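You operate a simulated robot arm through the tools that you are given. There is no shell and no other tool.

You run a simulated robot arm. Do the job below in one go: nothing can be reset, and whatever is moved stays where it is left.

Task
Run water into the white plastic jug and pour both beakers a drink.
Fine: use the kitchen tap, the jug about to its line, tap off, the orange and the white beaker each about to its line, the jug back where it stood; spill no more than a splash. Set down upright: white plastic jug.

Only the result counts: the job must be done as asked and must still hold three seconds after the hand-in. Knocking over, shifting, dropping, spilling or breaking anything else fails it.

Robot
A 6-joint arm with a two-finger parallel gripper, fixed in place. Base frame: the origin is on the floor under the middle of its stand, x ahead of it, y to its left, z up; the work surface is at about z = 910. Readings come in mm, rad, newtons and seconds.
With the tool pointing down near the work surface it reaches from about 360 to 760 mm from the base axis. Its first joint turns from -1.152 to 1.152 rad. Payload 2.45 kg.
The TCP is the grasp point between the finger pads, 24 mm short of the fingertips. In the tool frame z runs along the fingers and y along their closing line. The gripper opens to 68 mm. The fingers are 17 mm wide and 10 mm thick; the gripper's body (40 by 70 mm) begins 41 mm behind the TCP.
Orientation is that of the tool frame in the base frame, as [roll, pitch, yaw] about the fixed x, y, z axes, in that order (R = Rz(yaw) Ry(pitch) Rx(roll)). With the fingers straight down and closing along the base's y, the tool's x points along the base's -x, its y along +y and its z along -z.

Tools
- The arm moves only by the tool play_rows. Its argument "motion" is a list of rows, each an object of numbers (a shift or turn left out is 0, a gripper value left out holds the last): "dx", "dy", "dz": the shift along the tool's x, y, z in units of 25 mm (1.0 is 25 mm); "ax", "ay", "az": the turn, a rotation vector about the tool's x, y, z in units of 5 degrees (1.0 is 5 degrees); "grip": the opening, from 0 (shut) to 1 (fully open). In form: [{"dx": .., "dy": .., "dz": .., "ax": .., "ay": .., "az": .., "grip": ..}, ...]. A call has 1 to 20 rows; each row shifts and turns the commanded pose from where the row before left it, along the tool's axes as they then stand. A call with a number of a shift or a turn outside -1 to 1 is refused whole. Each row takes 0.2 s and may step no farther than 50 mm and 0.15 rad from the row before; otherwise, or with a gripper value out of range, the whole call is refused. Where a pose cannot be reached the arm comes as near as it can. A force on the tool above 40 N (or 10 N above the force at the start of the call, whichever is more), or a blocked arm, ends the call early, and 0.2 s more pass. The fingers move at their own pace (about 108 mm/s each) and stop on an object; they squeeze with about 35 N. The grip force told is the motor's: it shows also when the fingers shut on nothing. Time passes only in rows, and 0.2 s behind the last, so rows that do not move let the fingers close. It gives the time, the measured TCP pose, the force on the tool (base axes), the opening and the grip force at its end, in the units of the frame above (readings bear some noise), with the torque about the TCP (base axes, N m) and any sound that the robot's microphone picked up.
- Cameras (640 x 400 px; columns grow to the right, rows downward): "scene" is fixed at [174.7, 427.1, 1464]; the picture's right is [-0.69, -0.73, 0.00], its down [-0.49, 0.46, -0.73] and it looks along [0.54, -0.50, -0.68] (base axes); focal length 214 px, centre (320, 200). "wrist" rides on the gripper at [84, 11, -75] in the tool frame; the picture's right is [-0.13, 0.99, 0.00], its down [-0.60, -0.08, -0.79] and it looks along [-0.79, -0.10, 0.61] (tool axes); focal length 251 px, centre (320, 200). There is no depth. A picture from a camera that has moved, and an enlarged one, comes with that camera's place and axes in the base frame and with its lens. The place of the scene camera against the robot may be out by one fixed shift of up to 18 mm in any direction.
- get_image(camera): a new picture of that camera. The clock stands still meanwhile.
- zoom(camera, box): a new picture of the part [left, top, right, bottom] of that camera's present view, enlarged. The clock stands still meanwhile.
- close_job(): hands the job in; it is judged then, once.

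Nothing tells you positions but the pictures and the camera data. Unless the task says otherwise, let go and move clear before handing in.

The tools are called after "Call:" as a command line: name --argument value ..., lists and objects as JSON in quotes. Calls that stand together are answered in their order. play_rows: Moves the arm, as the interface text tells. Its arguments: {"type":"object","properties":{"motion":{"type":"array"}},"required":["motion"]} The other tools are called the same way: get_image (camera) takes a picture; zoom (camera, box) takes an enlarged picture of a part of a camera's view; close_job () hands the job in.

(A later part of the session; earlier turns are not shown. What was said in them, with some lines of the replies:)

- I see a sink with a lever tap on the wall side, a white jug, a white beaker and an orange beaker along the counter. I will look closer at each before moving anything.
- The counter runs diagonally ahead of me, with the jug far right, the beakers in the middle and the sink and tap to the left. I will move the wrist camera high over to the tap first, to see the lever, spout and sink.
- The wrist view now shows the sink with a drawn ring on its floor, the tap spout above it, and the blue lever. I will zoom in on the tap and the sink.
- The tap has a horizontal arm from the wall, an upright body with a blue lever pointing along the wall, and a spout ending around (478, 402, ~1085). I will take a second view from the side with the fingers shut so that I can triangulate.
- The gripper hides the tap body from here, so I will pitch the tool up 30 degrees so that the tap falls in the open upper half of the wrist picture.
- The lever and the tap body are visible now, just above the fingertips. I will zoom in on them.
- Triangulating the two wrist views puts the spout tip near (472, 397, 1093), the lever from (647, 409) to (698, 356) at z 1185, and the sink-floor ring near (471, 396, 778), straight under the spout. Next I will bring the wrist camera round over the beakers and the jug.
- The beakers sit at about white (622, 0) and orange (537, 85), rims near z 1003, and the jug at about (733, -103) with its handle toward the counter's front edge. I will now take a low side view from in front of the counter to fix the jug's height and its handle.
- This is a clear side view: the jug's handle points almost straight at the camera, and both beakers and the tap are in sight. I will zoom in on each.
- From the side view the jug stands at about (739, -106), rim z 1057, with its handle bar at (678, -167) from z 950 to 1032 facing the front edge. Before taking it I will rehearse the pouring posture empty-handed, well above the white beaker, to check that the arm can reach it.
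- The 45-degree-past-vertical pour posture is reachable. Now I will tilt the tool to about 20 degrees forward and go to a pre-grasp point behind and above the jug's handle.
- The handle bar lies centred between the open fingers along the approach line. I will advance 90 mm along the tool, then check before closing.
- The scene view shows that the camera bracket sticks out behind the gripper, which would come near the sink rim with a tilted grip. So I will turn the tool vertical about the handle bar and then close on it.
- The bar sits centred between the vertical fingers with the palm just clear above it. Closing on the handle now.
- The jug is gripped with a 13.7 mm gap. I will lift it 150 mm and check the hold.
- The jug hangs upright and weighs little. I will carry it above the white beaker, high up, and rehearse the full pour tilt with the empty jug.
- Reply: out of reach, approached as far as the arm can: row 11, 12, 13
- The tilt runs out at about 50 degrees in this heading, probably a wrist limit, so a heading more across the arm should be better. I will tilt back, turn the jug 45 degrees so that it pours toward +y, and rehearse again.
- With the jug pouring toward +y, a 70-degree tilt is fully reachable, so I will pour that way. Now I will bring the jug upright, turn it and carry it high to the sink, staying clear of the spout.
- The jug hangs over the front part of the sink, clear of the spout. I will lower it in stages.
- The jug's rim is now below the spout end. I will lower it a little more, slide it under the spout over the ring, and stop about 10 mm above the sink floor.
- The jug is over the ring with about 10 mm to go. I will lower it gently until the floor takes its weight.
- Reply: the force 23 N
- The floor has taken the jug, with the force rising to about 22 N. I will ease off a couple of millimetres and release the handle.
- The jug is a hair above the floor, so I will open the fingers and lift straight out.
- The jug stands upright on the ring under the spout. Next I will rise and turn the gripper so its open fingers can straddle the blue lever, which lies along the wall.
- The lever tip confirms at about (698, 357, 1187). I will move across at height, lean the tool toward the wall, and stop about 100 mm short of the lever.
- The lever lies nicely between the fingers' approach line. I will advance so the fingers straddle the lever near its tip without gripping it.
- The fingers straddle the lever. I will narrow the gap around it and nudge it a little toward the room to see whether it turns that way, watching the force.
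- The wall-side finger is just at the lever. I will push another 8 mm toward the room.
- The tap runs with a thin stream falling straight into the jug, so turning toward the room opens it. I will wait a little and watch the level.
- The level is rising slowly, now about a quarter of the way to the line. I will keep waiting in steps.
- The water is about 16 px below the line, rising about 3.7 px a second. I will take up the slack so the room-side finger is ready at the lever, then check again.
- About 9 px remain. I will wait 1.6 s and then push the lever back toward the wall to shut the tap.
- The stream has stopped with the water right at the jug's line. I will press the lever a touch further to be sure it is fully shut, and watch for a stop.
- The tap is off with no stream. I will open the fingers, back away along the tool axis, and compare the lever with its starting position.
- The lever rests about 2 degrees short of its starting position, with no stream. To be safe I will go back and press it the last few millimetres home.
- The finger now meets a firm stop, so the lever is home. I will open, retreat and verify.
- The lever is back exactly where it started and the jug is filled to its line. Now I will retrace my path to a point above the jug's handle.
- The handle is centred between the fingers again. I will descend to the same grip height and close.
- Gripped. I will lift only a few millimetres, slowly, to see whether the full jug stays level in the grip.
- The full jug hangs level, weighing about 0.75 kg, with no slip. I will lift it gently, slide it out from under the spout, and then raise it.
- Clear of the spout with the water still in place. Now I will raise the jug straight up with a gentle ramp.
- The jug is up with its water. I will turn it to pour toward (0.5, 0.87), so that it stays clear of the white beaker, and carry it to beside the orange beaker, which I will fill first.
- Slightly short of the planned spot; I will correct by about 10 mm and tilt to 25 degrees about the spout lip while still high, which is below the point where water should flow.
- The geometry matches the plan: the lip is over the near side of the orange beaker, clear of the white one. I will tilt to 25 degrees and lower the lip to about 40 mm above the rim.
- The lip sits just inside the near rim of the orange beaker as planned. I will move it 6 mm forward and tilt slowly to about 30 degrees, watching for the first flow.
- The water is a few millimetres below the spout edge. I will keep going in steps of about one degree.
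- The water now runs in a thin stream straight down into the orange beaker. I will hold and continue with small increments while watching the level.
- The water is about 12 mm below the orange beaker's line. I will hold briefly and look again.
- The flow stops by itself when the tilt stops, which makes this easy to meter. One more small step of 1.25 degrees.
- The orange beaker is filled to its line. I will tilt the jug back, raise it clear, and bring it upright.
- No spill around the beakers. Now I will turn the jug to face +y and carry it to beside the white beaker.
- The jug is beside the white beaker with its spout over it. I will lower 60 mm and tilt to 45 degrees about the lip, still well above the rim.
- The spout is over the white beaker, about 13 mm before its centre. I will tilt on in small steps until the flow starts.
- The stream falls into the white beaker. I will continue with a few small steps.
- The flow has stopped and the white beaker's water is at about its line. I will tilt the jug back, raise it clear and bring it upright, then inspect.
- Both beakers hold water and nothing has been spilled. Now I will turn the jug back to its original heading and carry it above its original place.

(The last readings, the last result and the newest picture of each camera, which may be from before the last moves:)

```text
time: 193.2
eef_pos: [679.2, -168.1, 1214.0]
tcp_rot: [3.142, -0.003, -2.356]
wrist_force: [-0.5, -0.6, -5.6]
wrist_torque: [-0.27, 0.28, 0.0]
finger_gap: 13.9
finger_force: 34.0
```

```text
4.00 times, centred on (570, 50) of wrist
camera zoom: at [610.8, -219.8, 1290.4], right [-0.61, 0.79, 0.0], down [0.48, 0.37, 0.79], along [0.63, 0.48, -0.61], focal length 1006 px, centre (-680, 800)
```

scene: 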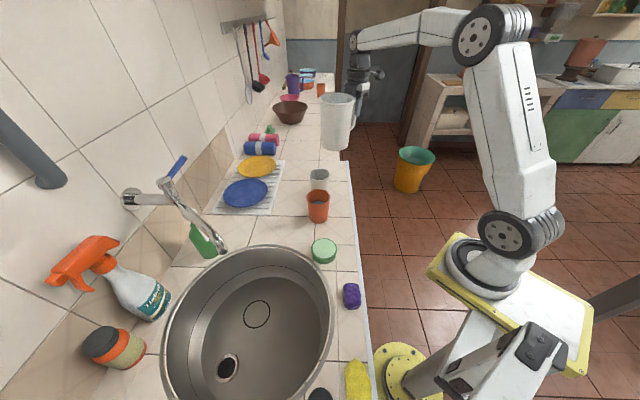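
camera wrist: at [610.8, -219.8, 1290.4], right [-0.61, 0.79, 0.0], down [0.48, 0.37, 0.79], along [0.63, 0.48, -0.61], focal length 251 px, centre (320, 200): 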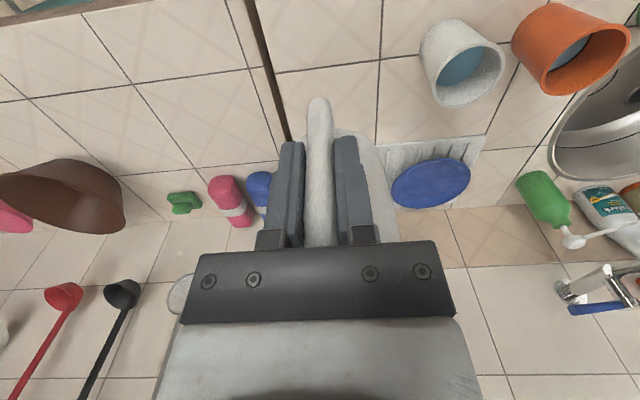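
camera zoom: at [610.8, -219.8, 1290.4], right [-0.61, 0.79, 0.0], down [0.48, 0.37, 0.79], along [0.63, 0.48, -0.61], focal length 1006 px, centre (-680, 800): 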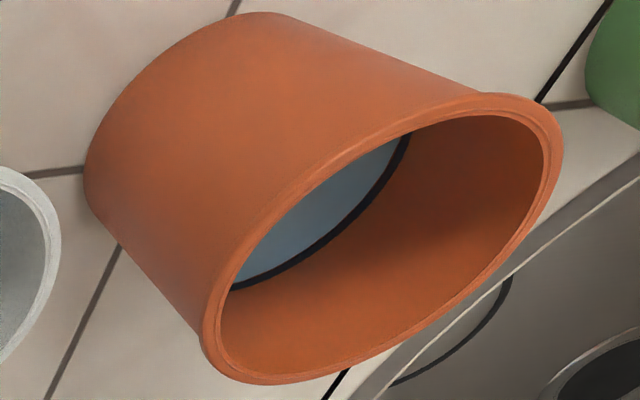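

The orange beaker is right at its line; the white one is a few millimetres over, which I will measure after setting the jug down. Now I will lower the jug to its original spot.

Call:
play_rows --motion '[{"dz": 0.4}, {"dz": 0.8}, {"dz": 1}, {"dz": 1}, {"dz": 1}, {"dz": 1}, {"dz": 1}, {"dz": 0.8}, {"dz": 0.6}, {"dz": 0.3}, {}]'

Call:
get_image --camera "wrist"

Call:
zoom --camera "scene" --box '[290, 100, 390, 200]'

```text
time: 195.6
eef_pos: [678.9, -167.1, 1016.8]
tcp_rot: [3.139, -0.002, -2.356]
wrist_force: [-0.4, -0.1, -4.9]
wrist_torque: [-0.26, 0.24, 0.01]
finger_gap: 13.6
finger_force: 33.7
```

```text
taken
camera wrist: at [610.6, -219.4, 1093.5], right [-0.61, 0.79, 0.0], down [0.48, 0.37, 0.79], along [0.63, 0.48, -0.61], focal length 251 px, centre (320, 200)
```

wrist: 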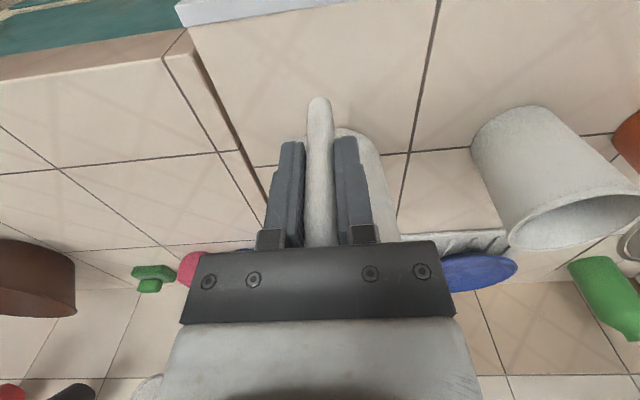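

```text
4.00 times, centred on (340, 150) of scene
camera zoom: at [174.8, 427.1, 1464.0], right [-0.69, -0.73, 0.0], down [-0.49, 0.46, -0.73], along [0.54, -0.5, -0.68], focal length 858 px, centre (240, 400)
```

zoom: 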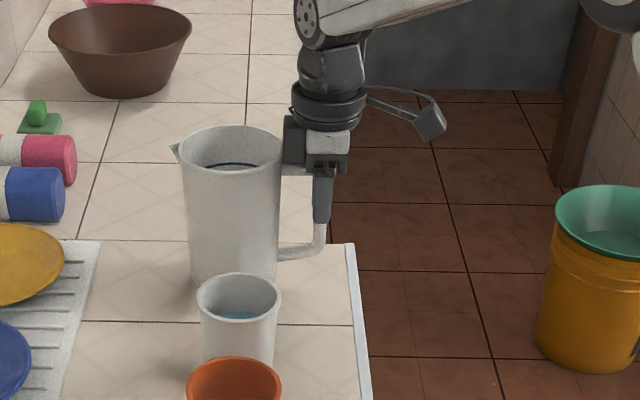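

Call:
play_rows --motion '[{"dz": 0.16}, {"dz": 0.1}, {}]'

```text
time: 196.4
eef_pos: [678.9, -168.1, 1010.4]
tcp_rot: [-3.141, -0.002, -2.357]
wrist_force: [0.3, 0.1, -5.3]
wrist_torque: [-0.32, 0.26, 0.0]
finger_gap: 13.7
finger_force: 33.9
```

Call:
play_rows --motion '[{"dz": 0.08}, {}]'

Call:
play_rows --motion '[{"dz": 0.05}, {}]'

```text
time: 197.0
eef_pos: [678.2, -168.8, 1012.2]
tcp_rot: [-3.14, -0.001, -2.356]
wrist_force: [-3.3, -1.3, 4.4]
wrist_torque: [0.59, -0.4, 0.16]
finger_gap: 13.9
finger_force: 33.8
```

```text
time: 197.6
eef_pos: [679.7, -168.2, 1009.5]
tcp_rot: [-3.139, 0.001, -2.359]
wrist_force: [-4.7, -6.5, 13.6]
wrist_torque: [1.04, -0.65, -0.02]
finger_gap: 13.8
finger_force: 33.4
```

The counter has taken the jug. I will ease off slightly before letting go.

Call:
play_rows --motion '[{"dz": -0.05}, {}]'

```text
time: 198.2
eef_pos: [678.0, -168.4, 1009.1]
tcp_rot: [3.141, -0.002, -2.355]
wrist_force: [-2.2, -5.7, 10.2]
wrist_torque: [0.62, -0.64, -0.14]
finger_gap: 14.0
finger_force: 33.1
```

Call:
play_rows --motion '[{"dz": -0.04}, {}]'

```text
time: 198.8
eef_pos: [676.7, -167.7, 1008.8]
tcp_rot: [3.139, -0.002, -2.355]
wrist_force: [-2.6, -2.9, 5.0]
wrist_torque: [0.08, -0.43, -0.13]
finger_gap: 13.7
finger_force: 33.7
```

Call:
play_rows --motion '[{"dz": -0.03}, {}]'

```text
time: 199.4
eef_pos: [677.0, -167.6, 1008.5]
tcp_rot: [3.139, -0.002, -2.356]
wrist_force: [0.5, -1.4, -2.8]
wrist_torque: [-0.23, 0.03, -0.1]
finger_gap: 13.9
finger_force: 33.8
```

The counter carries about half the weight now, so I will open the fingers and lift straight up.

Call:
play_rows --motion '[{"grip": 0.3}, {"grip": 0.5}, {"grip": 0.75}, {}, {}]'

Call:
get_image --camera "wrist"

Call:
zoom --camera "scene" --box '[290, 100, 390, 200]'

```text
time: 200.6
eef_pos: [677.7, -167.1, 1010.3]
tcp_rot: [-3.14, -0.001, -2.355]
wrist_force: [-0.2, -0.1, 0.6]
wrist_torque: [0.0, 0.0, 0.02]
finger_gap: 51.0
finger_force: 0.1
```

```text
taken
camera wrist: at [610.2, -219.2, 1086.4], right [-0.61, 0.79, 0.0], down [0.48, 0.37, 0.79], along [0.63, 0.48, -0.61], focal length 251 px, centre (320, 200)
```

wrist: 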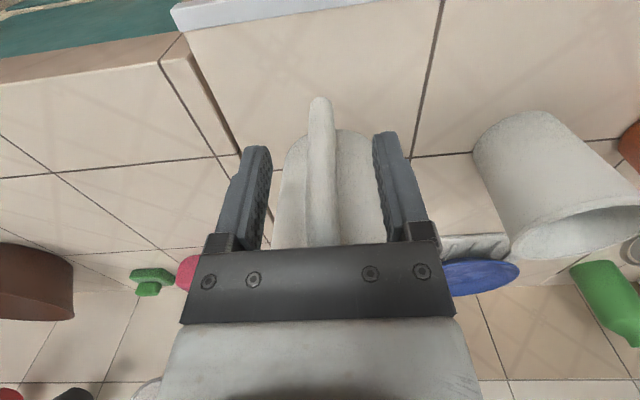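

```text
4.00 times, centred on (340, 150) of scene
camera zoom: at [174.7, 427.1, 1464.0], right [-0.69, -0.73, 0.0], down [-0.49, 0.46, -0.73], along [0.54, -0.5, -0.68], focal length 858 px, centre (240, 400)
```

zoom: 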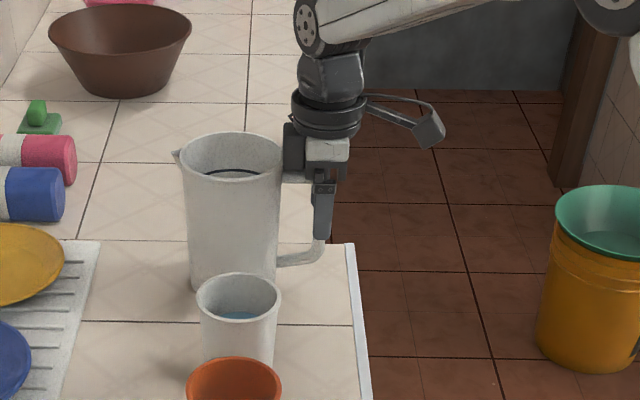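

The jug stands back on its spot, matching the earlier picture within a couple of millimetres. I will lift clear and take a close, steep view into the beakers to judge the levels.

Call:
play_rows --motion '[{"dz": -0.5}, {"dz": -1}, {"dz": -1}, {"dz": -1}, {"dz": -1}, {"dz": -1}, {"dz": -1}, {"dz": -1}, {"dz": -1}, {"dx": 0.9}, {"dx": 0.9}, {"dx": 0.9}, {"dx": 0.9}, {}]'

Call:
get_image --camera "wrist"

Call:
get_image --camera "scene"

```text
time: 203.6
eef_pos: [616.1, -231.8, 1223.4]
tcp_rot: [3.141, -0.002, -2.356]
wrist_force: [-0.1, 0.3, -0.3]
wrist_torque: [-0.01, -0.02, 0.01]
finger_gap: 50.6
finger_force: 0.0
```

```text
taken
camera wrist: at [547.4, -283.3, 1299.2], right [-0.61, 0.79, 0.0], down [0.48, 0.37, 0.79], along [0.63, 0.48, -0.61], focal length 251 px, centre (320, 200)
```

wrist: 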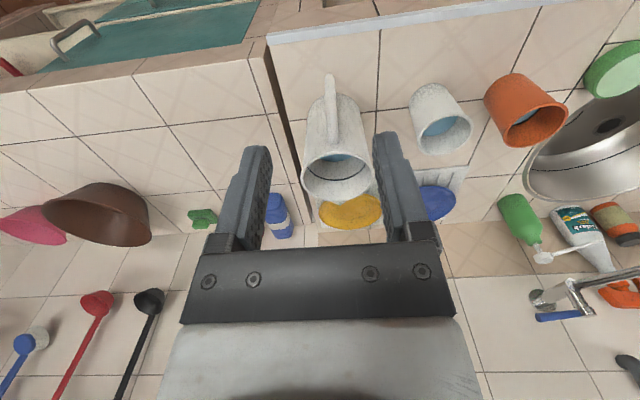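

```text
taken
```

scene: 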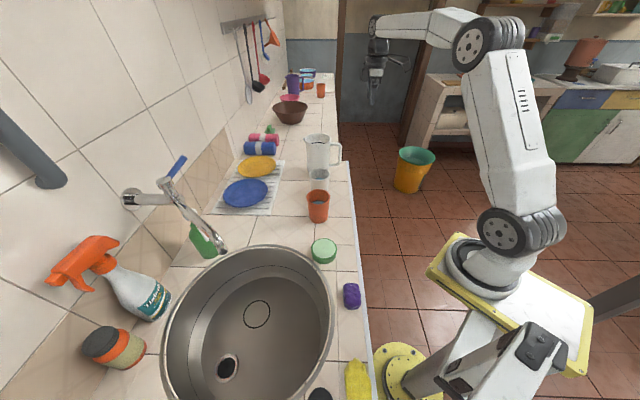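

To judge the white beaker, I will return the wrist camera to the exact pose from which I saw its empty line earlier, and compare.

Call:
play_rows --motion '[{"az": 1}, {"az": 1}, {"az": 1}, {"az": 1}, {"az": 1}, {"az": 1}, {"az": 1}, {"az": 1}, {"az": 1}, {"dx": 0.134, "dy": 0.821, "dz": -0.229}, {"dx": 0.134, "dy": 0.821, "dz": -0.229}, {"dx": 0.134, "dy": 0.821, "dz": -0.229}, {"dx": 0.134, "dy": 0.821, "dz": -0.229}, {"dx": 0.134, "dy": 0.821, "dz": -0.229}, {"dx": 0.134, "dy": 0.821, "dz": -0.229}, {"dx": 0.134, "dy": 0.821, "dz": -0.229}, {"dx": 0.134, "dy": 0.821, "dz": -0.229}, {}]'

Call:
zoom --camera "wrist" --box '[320, 0, 440, 80]'

Call:
get_image --camera "wrist"

```text
time: 207.4
eef_pos: [588.0, -66.3, 1267.9]
tcp_rot: [-3.14, -0.002, 3.141]
wrist_force: [0.5, 0.3, 0.3]
wrist_torque: [0.04, -0.01, -0.04]
finger_gap: 51.1
finger_force: 0.0
```

```text
5.00 times, centred on (380, 40) of wrist
camera zoom: at [503.1, -56.0, 1344.1], right [0.13, 0.99, 0.0], down [0.61, -0.08, 0.79], along [0.79, -0.1, -0.61], focal length 1257 px, centre (20, 1000)
```

zoom: 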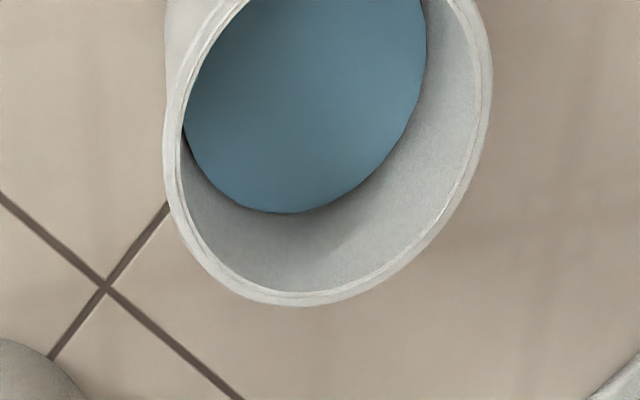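

```text
taken
camera wrist: at [503.1, -56.0, 1344.1], right [0.13, 0.99, 0.0], down [0.61, -0.08, 0.79], along [0.79, -0.1, -0.61], focal length 251 px, centre (320, 200)
```

wrist: 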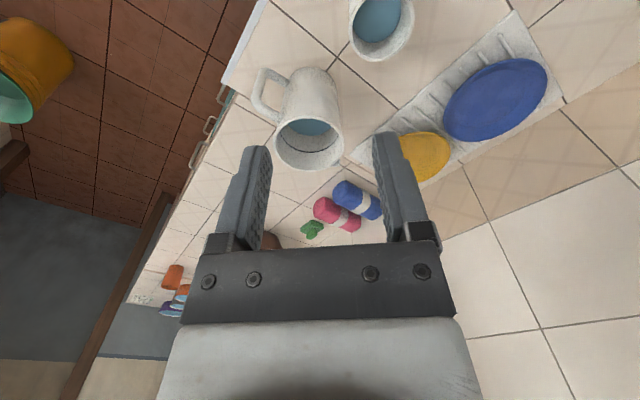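

The white beaker's water is only about 3 mm above its line, which counts as about to the line. I will check the jug's place and the orange beaker against the first pictures too.

Call:
zoom --camera "wrist" --box '[230, 40, 390, 180]'

Call:
zoom --camera "scene" --box '[270, 120, 370, 230]'

Call:
zoom --camera "scene" --box '[300, 180, 345, 215]'

Call:
zoom --camera "scene" --box '[110, 150, 300, 350]'

```text
2.86 times, centred on (310, 110) of wrist
camera zoom: at [503.1, -56.0, 1344.1], right [0.13, 0.99, 0.0], down [0.61, -0.08, 0.79], along [0.79, -0.1, -0.61], focal length 718 px, centre (349, 457)
```

zoom: 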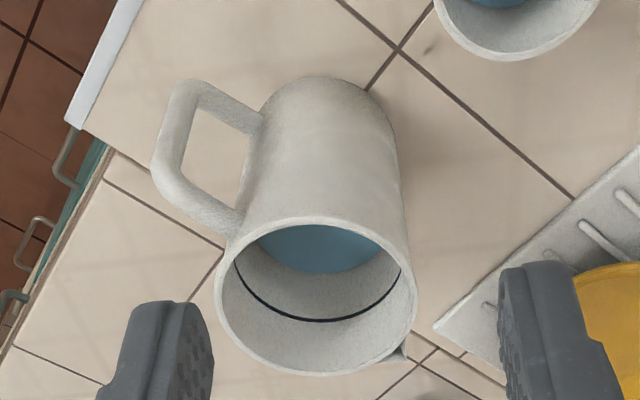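

```text
3.64 times, centred on (320, 175) of scene
camera zoom: at [174.7, 427.1, 1464.0], right [-0.69, -0.73, 0.0], down [-0.49, 0.46, -0.73], along [0.54, -0.5, -0.68], focal length 780 px, centre (320, 291)
```

zoom: 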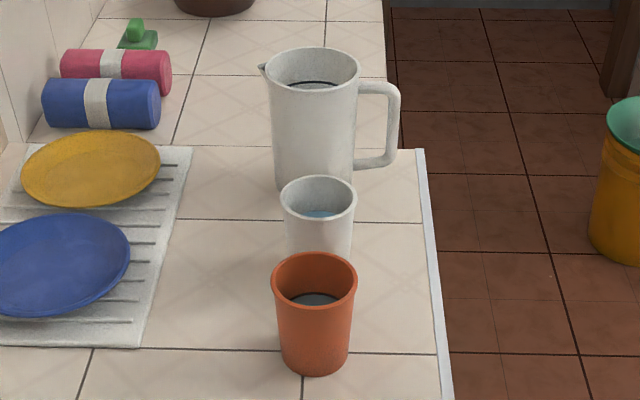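

```text
11.43 times, centred on (322, 198) of scene
camera zoom: at [174.7, 427.1, 1464.0], right [-0.69, -0.73, 0.0], down [-0.49, 0.46, -0.73], along [0.54, -0.5, -0.68], focal length 2451 px, centre (291, 229)
```

zoom: 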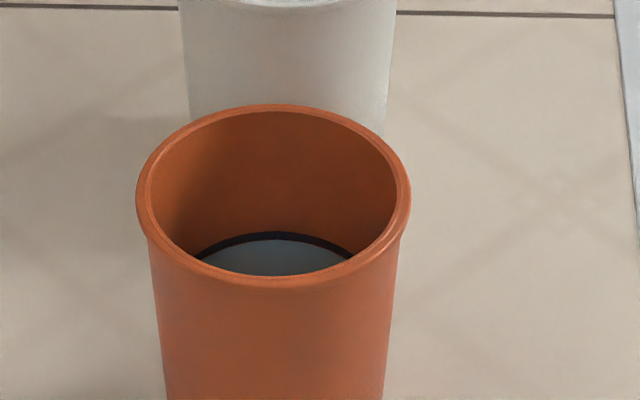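

```text
2.00 times, centred on (205, 250) of scene
camera zoom: at [174.7, 427.1, 1464.0], right [-0.69, -0.73, 0.0], down [-0.49, 0.46, -0.73], along [0.54, -0.5, -0.68], focal length 429 px, centre (550, 100)
```

zoom: 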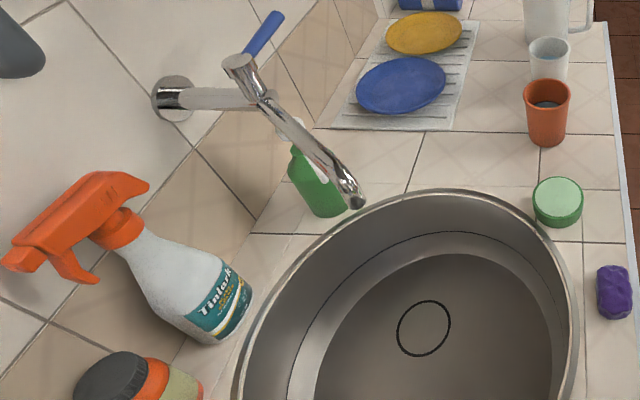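

Call:
zoom --camera "wrist" --box '[325, 40, 375, 75]'

Call:
zoom --camera "scene" --box '[275, 140, 345, 200]'

```text
11.43 times, centred on (350, 58) of wrist
camera zoom: at [503.1, -56.0, 1344.1], right [0.13, 0.99, 0.0], down [0.61, -0.08, 0.79], along [0.79, -0.1, -0.61], focal length 2874 px, centre (-23, 1829)
```

zoom: 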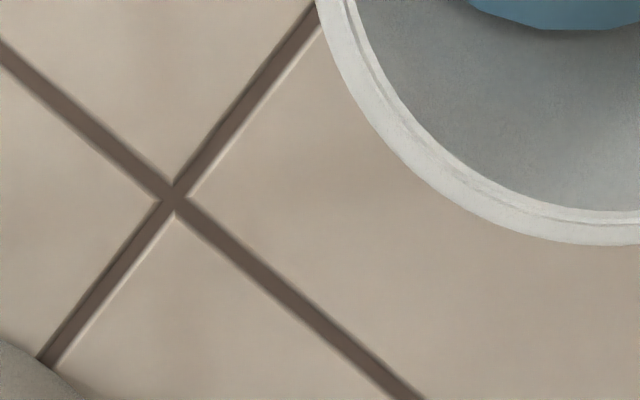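

```text
6.67 times, centred on (310, 170) of scene
camera zoom: at [174.7, 427.1, 1464.0], right [-0.69, -0.73, 0.0], down [-0.49, 0.46, -0.73], along [0.54, -0.5, -0.68], focal length 1430 px, centre (387, 400)
```

zoom: 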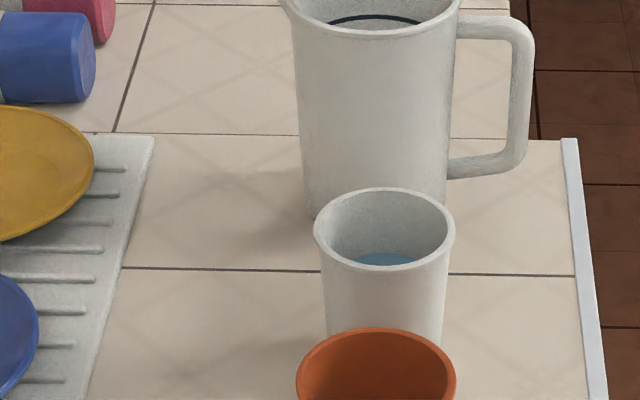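

No puddles are visible: the jug is back upright on its place, the tap is shut and both beakers are filled about to their lines. I will retreat the arm to a clear high position and take a last look.

Call:
play_rows --motion '[{"dx": 0.7, "dz": -0.6}, {"dx": 0.7, "dz": -0.6}, {"dx": 0.7, "dz": -0.6}, {"dx": 0.7, "dz": -0.6}, {"dx": 0.7, "dz": -0.6}, {"dx": 0.7, "dz": -0.6}, {"dx": 0.7, "dz": -0.6}, {"dx": 0.7, "dz": -0.6}, {"grip": 1}, {}, {}]'

Call:
get_image --camera "scene"

Call:
get_image --camera "wrist"

```text
time: 209.8
eef_pos: [447.2, -65.5, 1392.0]
tcp_rot: [-3.139, -0.002, 3.14]
wrist_force: [0.7, 0.0, 1.0]
wrist_torque: [0.0, 0.01, 0.02]
finger_gap: 67.8
finger_force: 0.0
```

```text
taken
```

scene: 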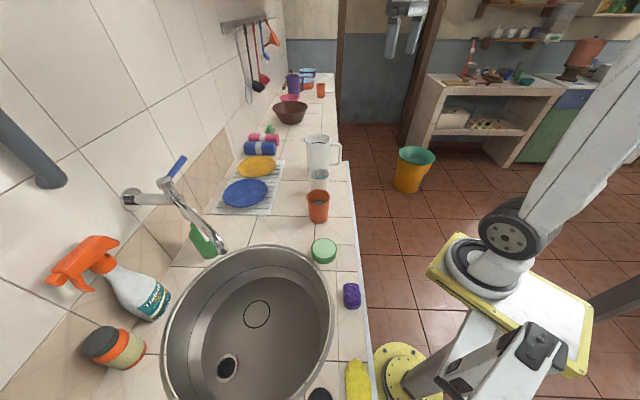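

```text
taken
camera wrist: at [363.0, -55.6, 1467.5], right [0.13, 0.99, 0.0], down [0.6, -0.08, 0.79], along [0.79, -0.1, -0.61], focal length 251 px, centre (320, 200)
```

wrist: 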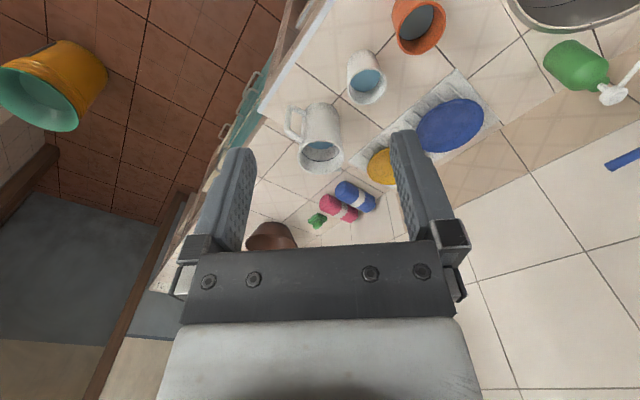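

Everything stands as asked: the jug is upright where it stood, the tap is off with no stream, both beakers are filled about to their lines, and the arm is clear. I am handing the job in.

Call:
close_job

```text
The job is handed in.
```

I filled the white jug at the kitchen tap to its line, poured both beakers and set the jug back upright where it stood. I then handed the job in.

- **Orange beaker:** the water is right at its line, about 1–2 mm under.
- **White beaker:** it is slightly over, about 3 mm above its line.
- **Tap:** it is off, with the lever pressed back to its stop and no stream.
- **Jug position:** about 3 mm from where it started, judging by the before and after pictures.
- **Spills:** I saw no water on the counter, and nothing else appears to have moved.

I left the white beaker as it was, since taking water out meant lifting a full beaker and risking a spill.
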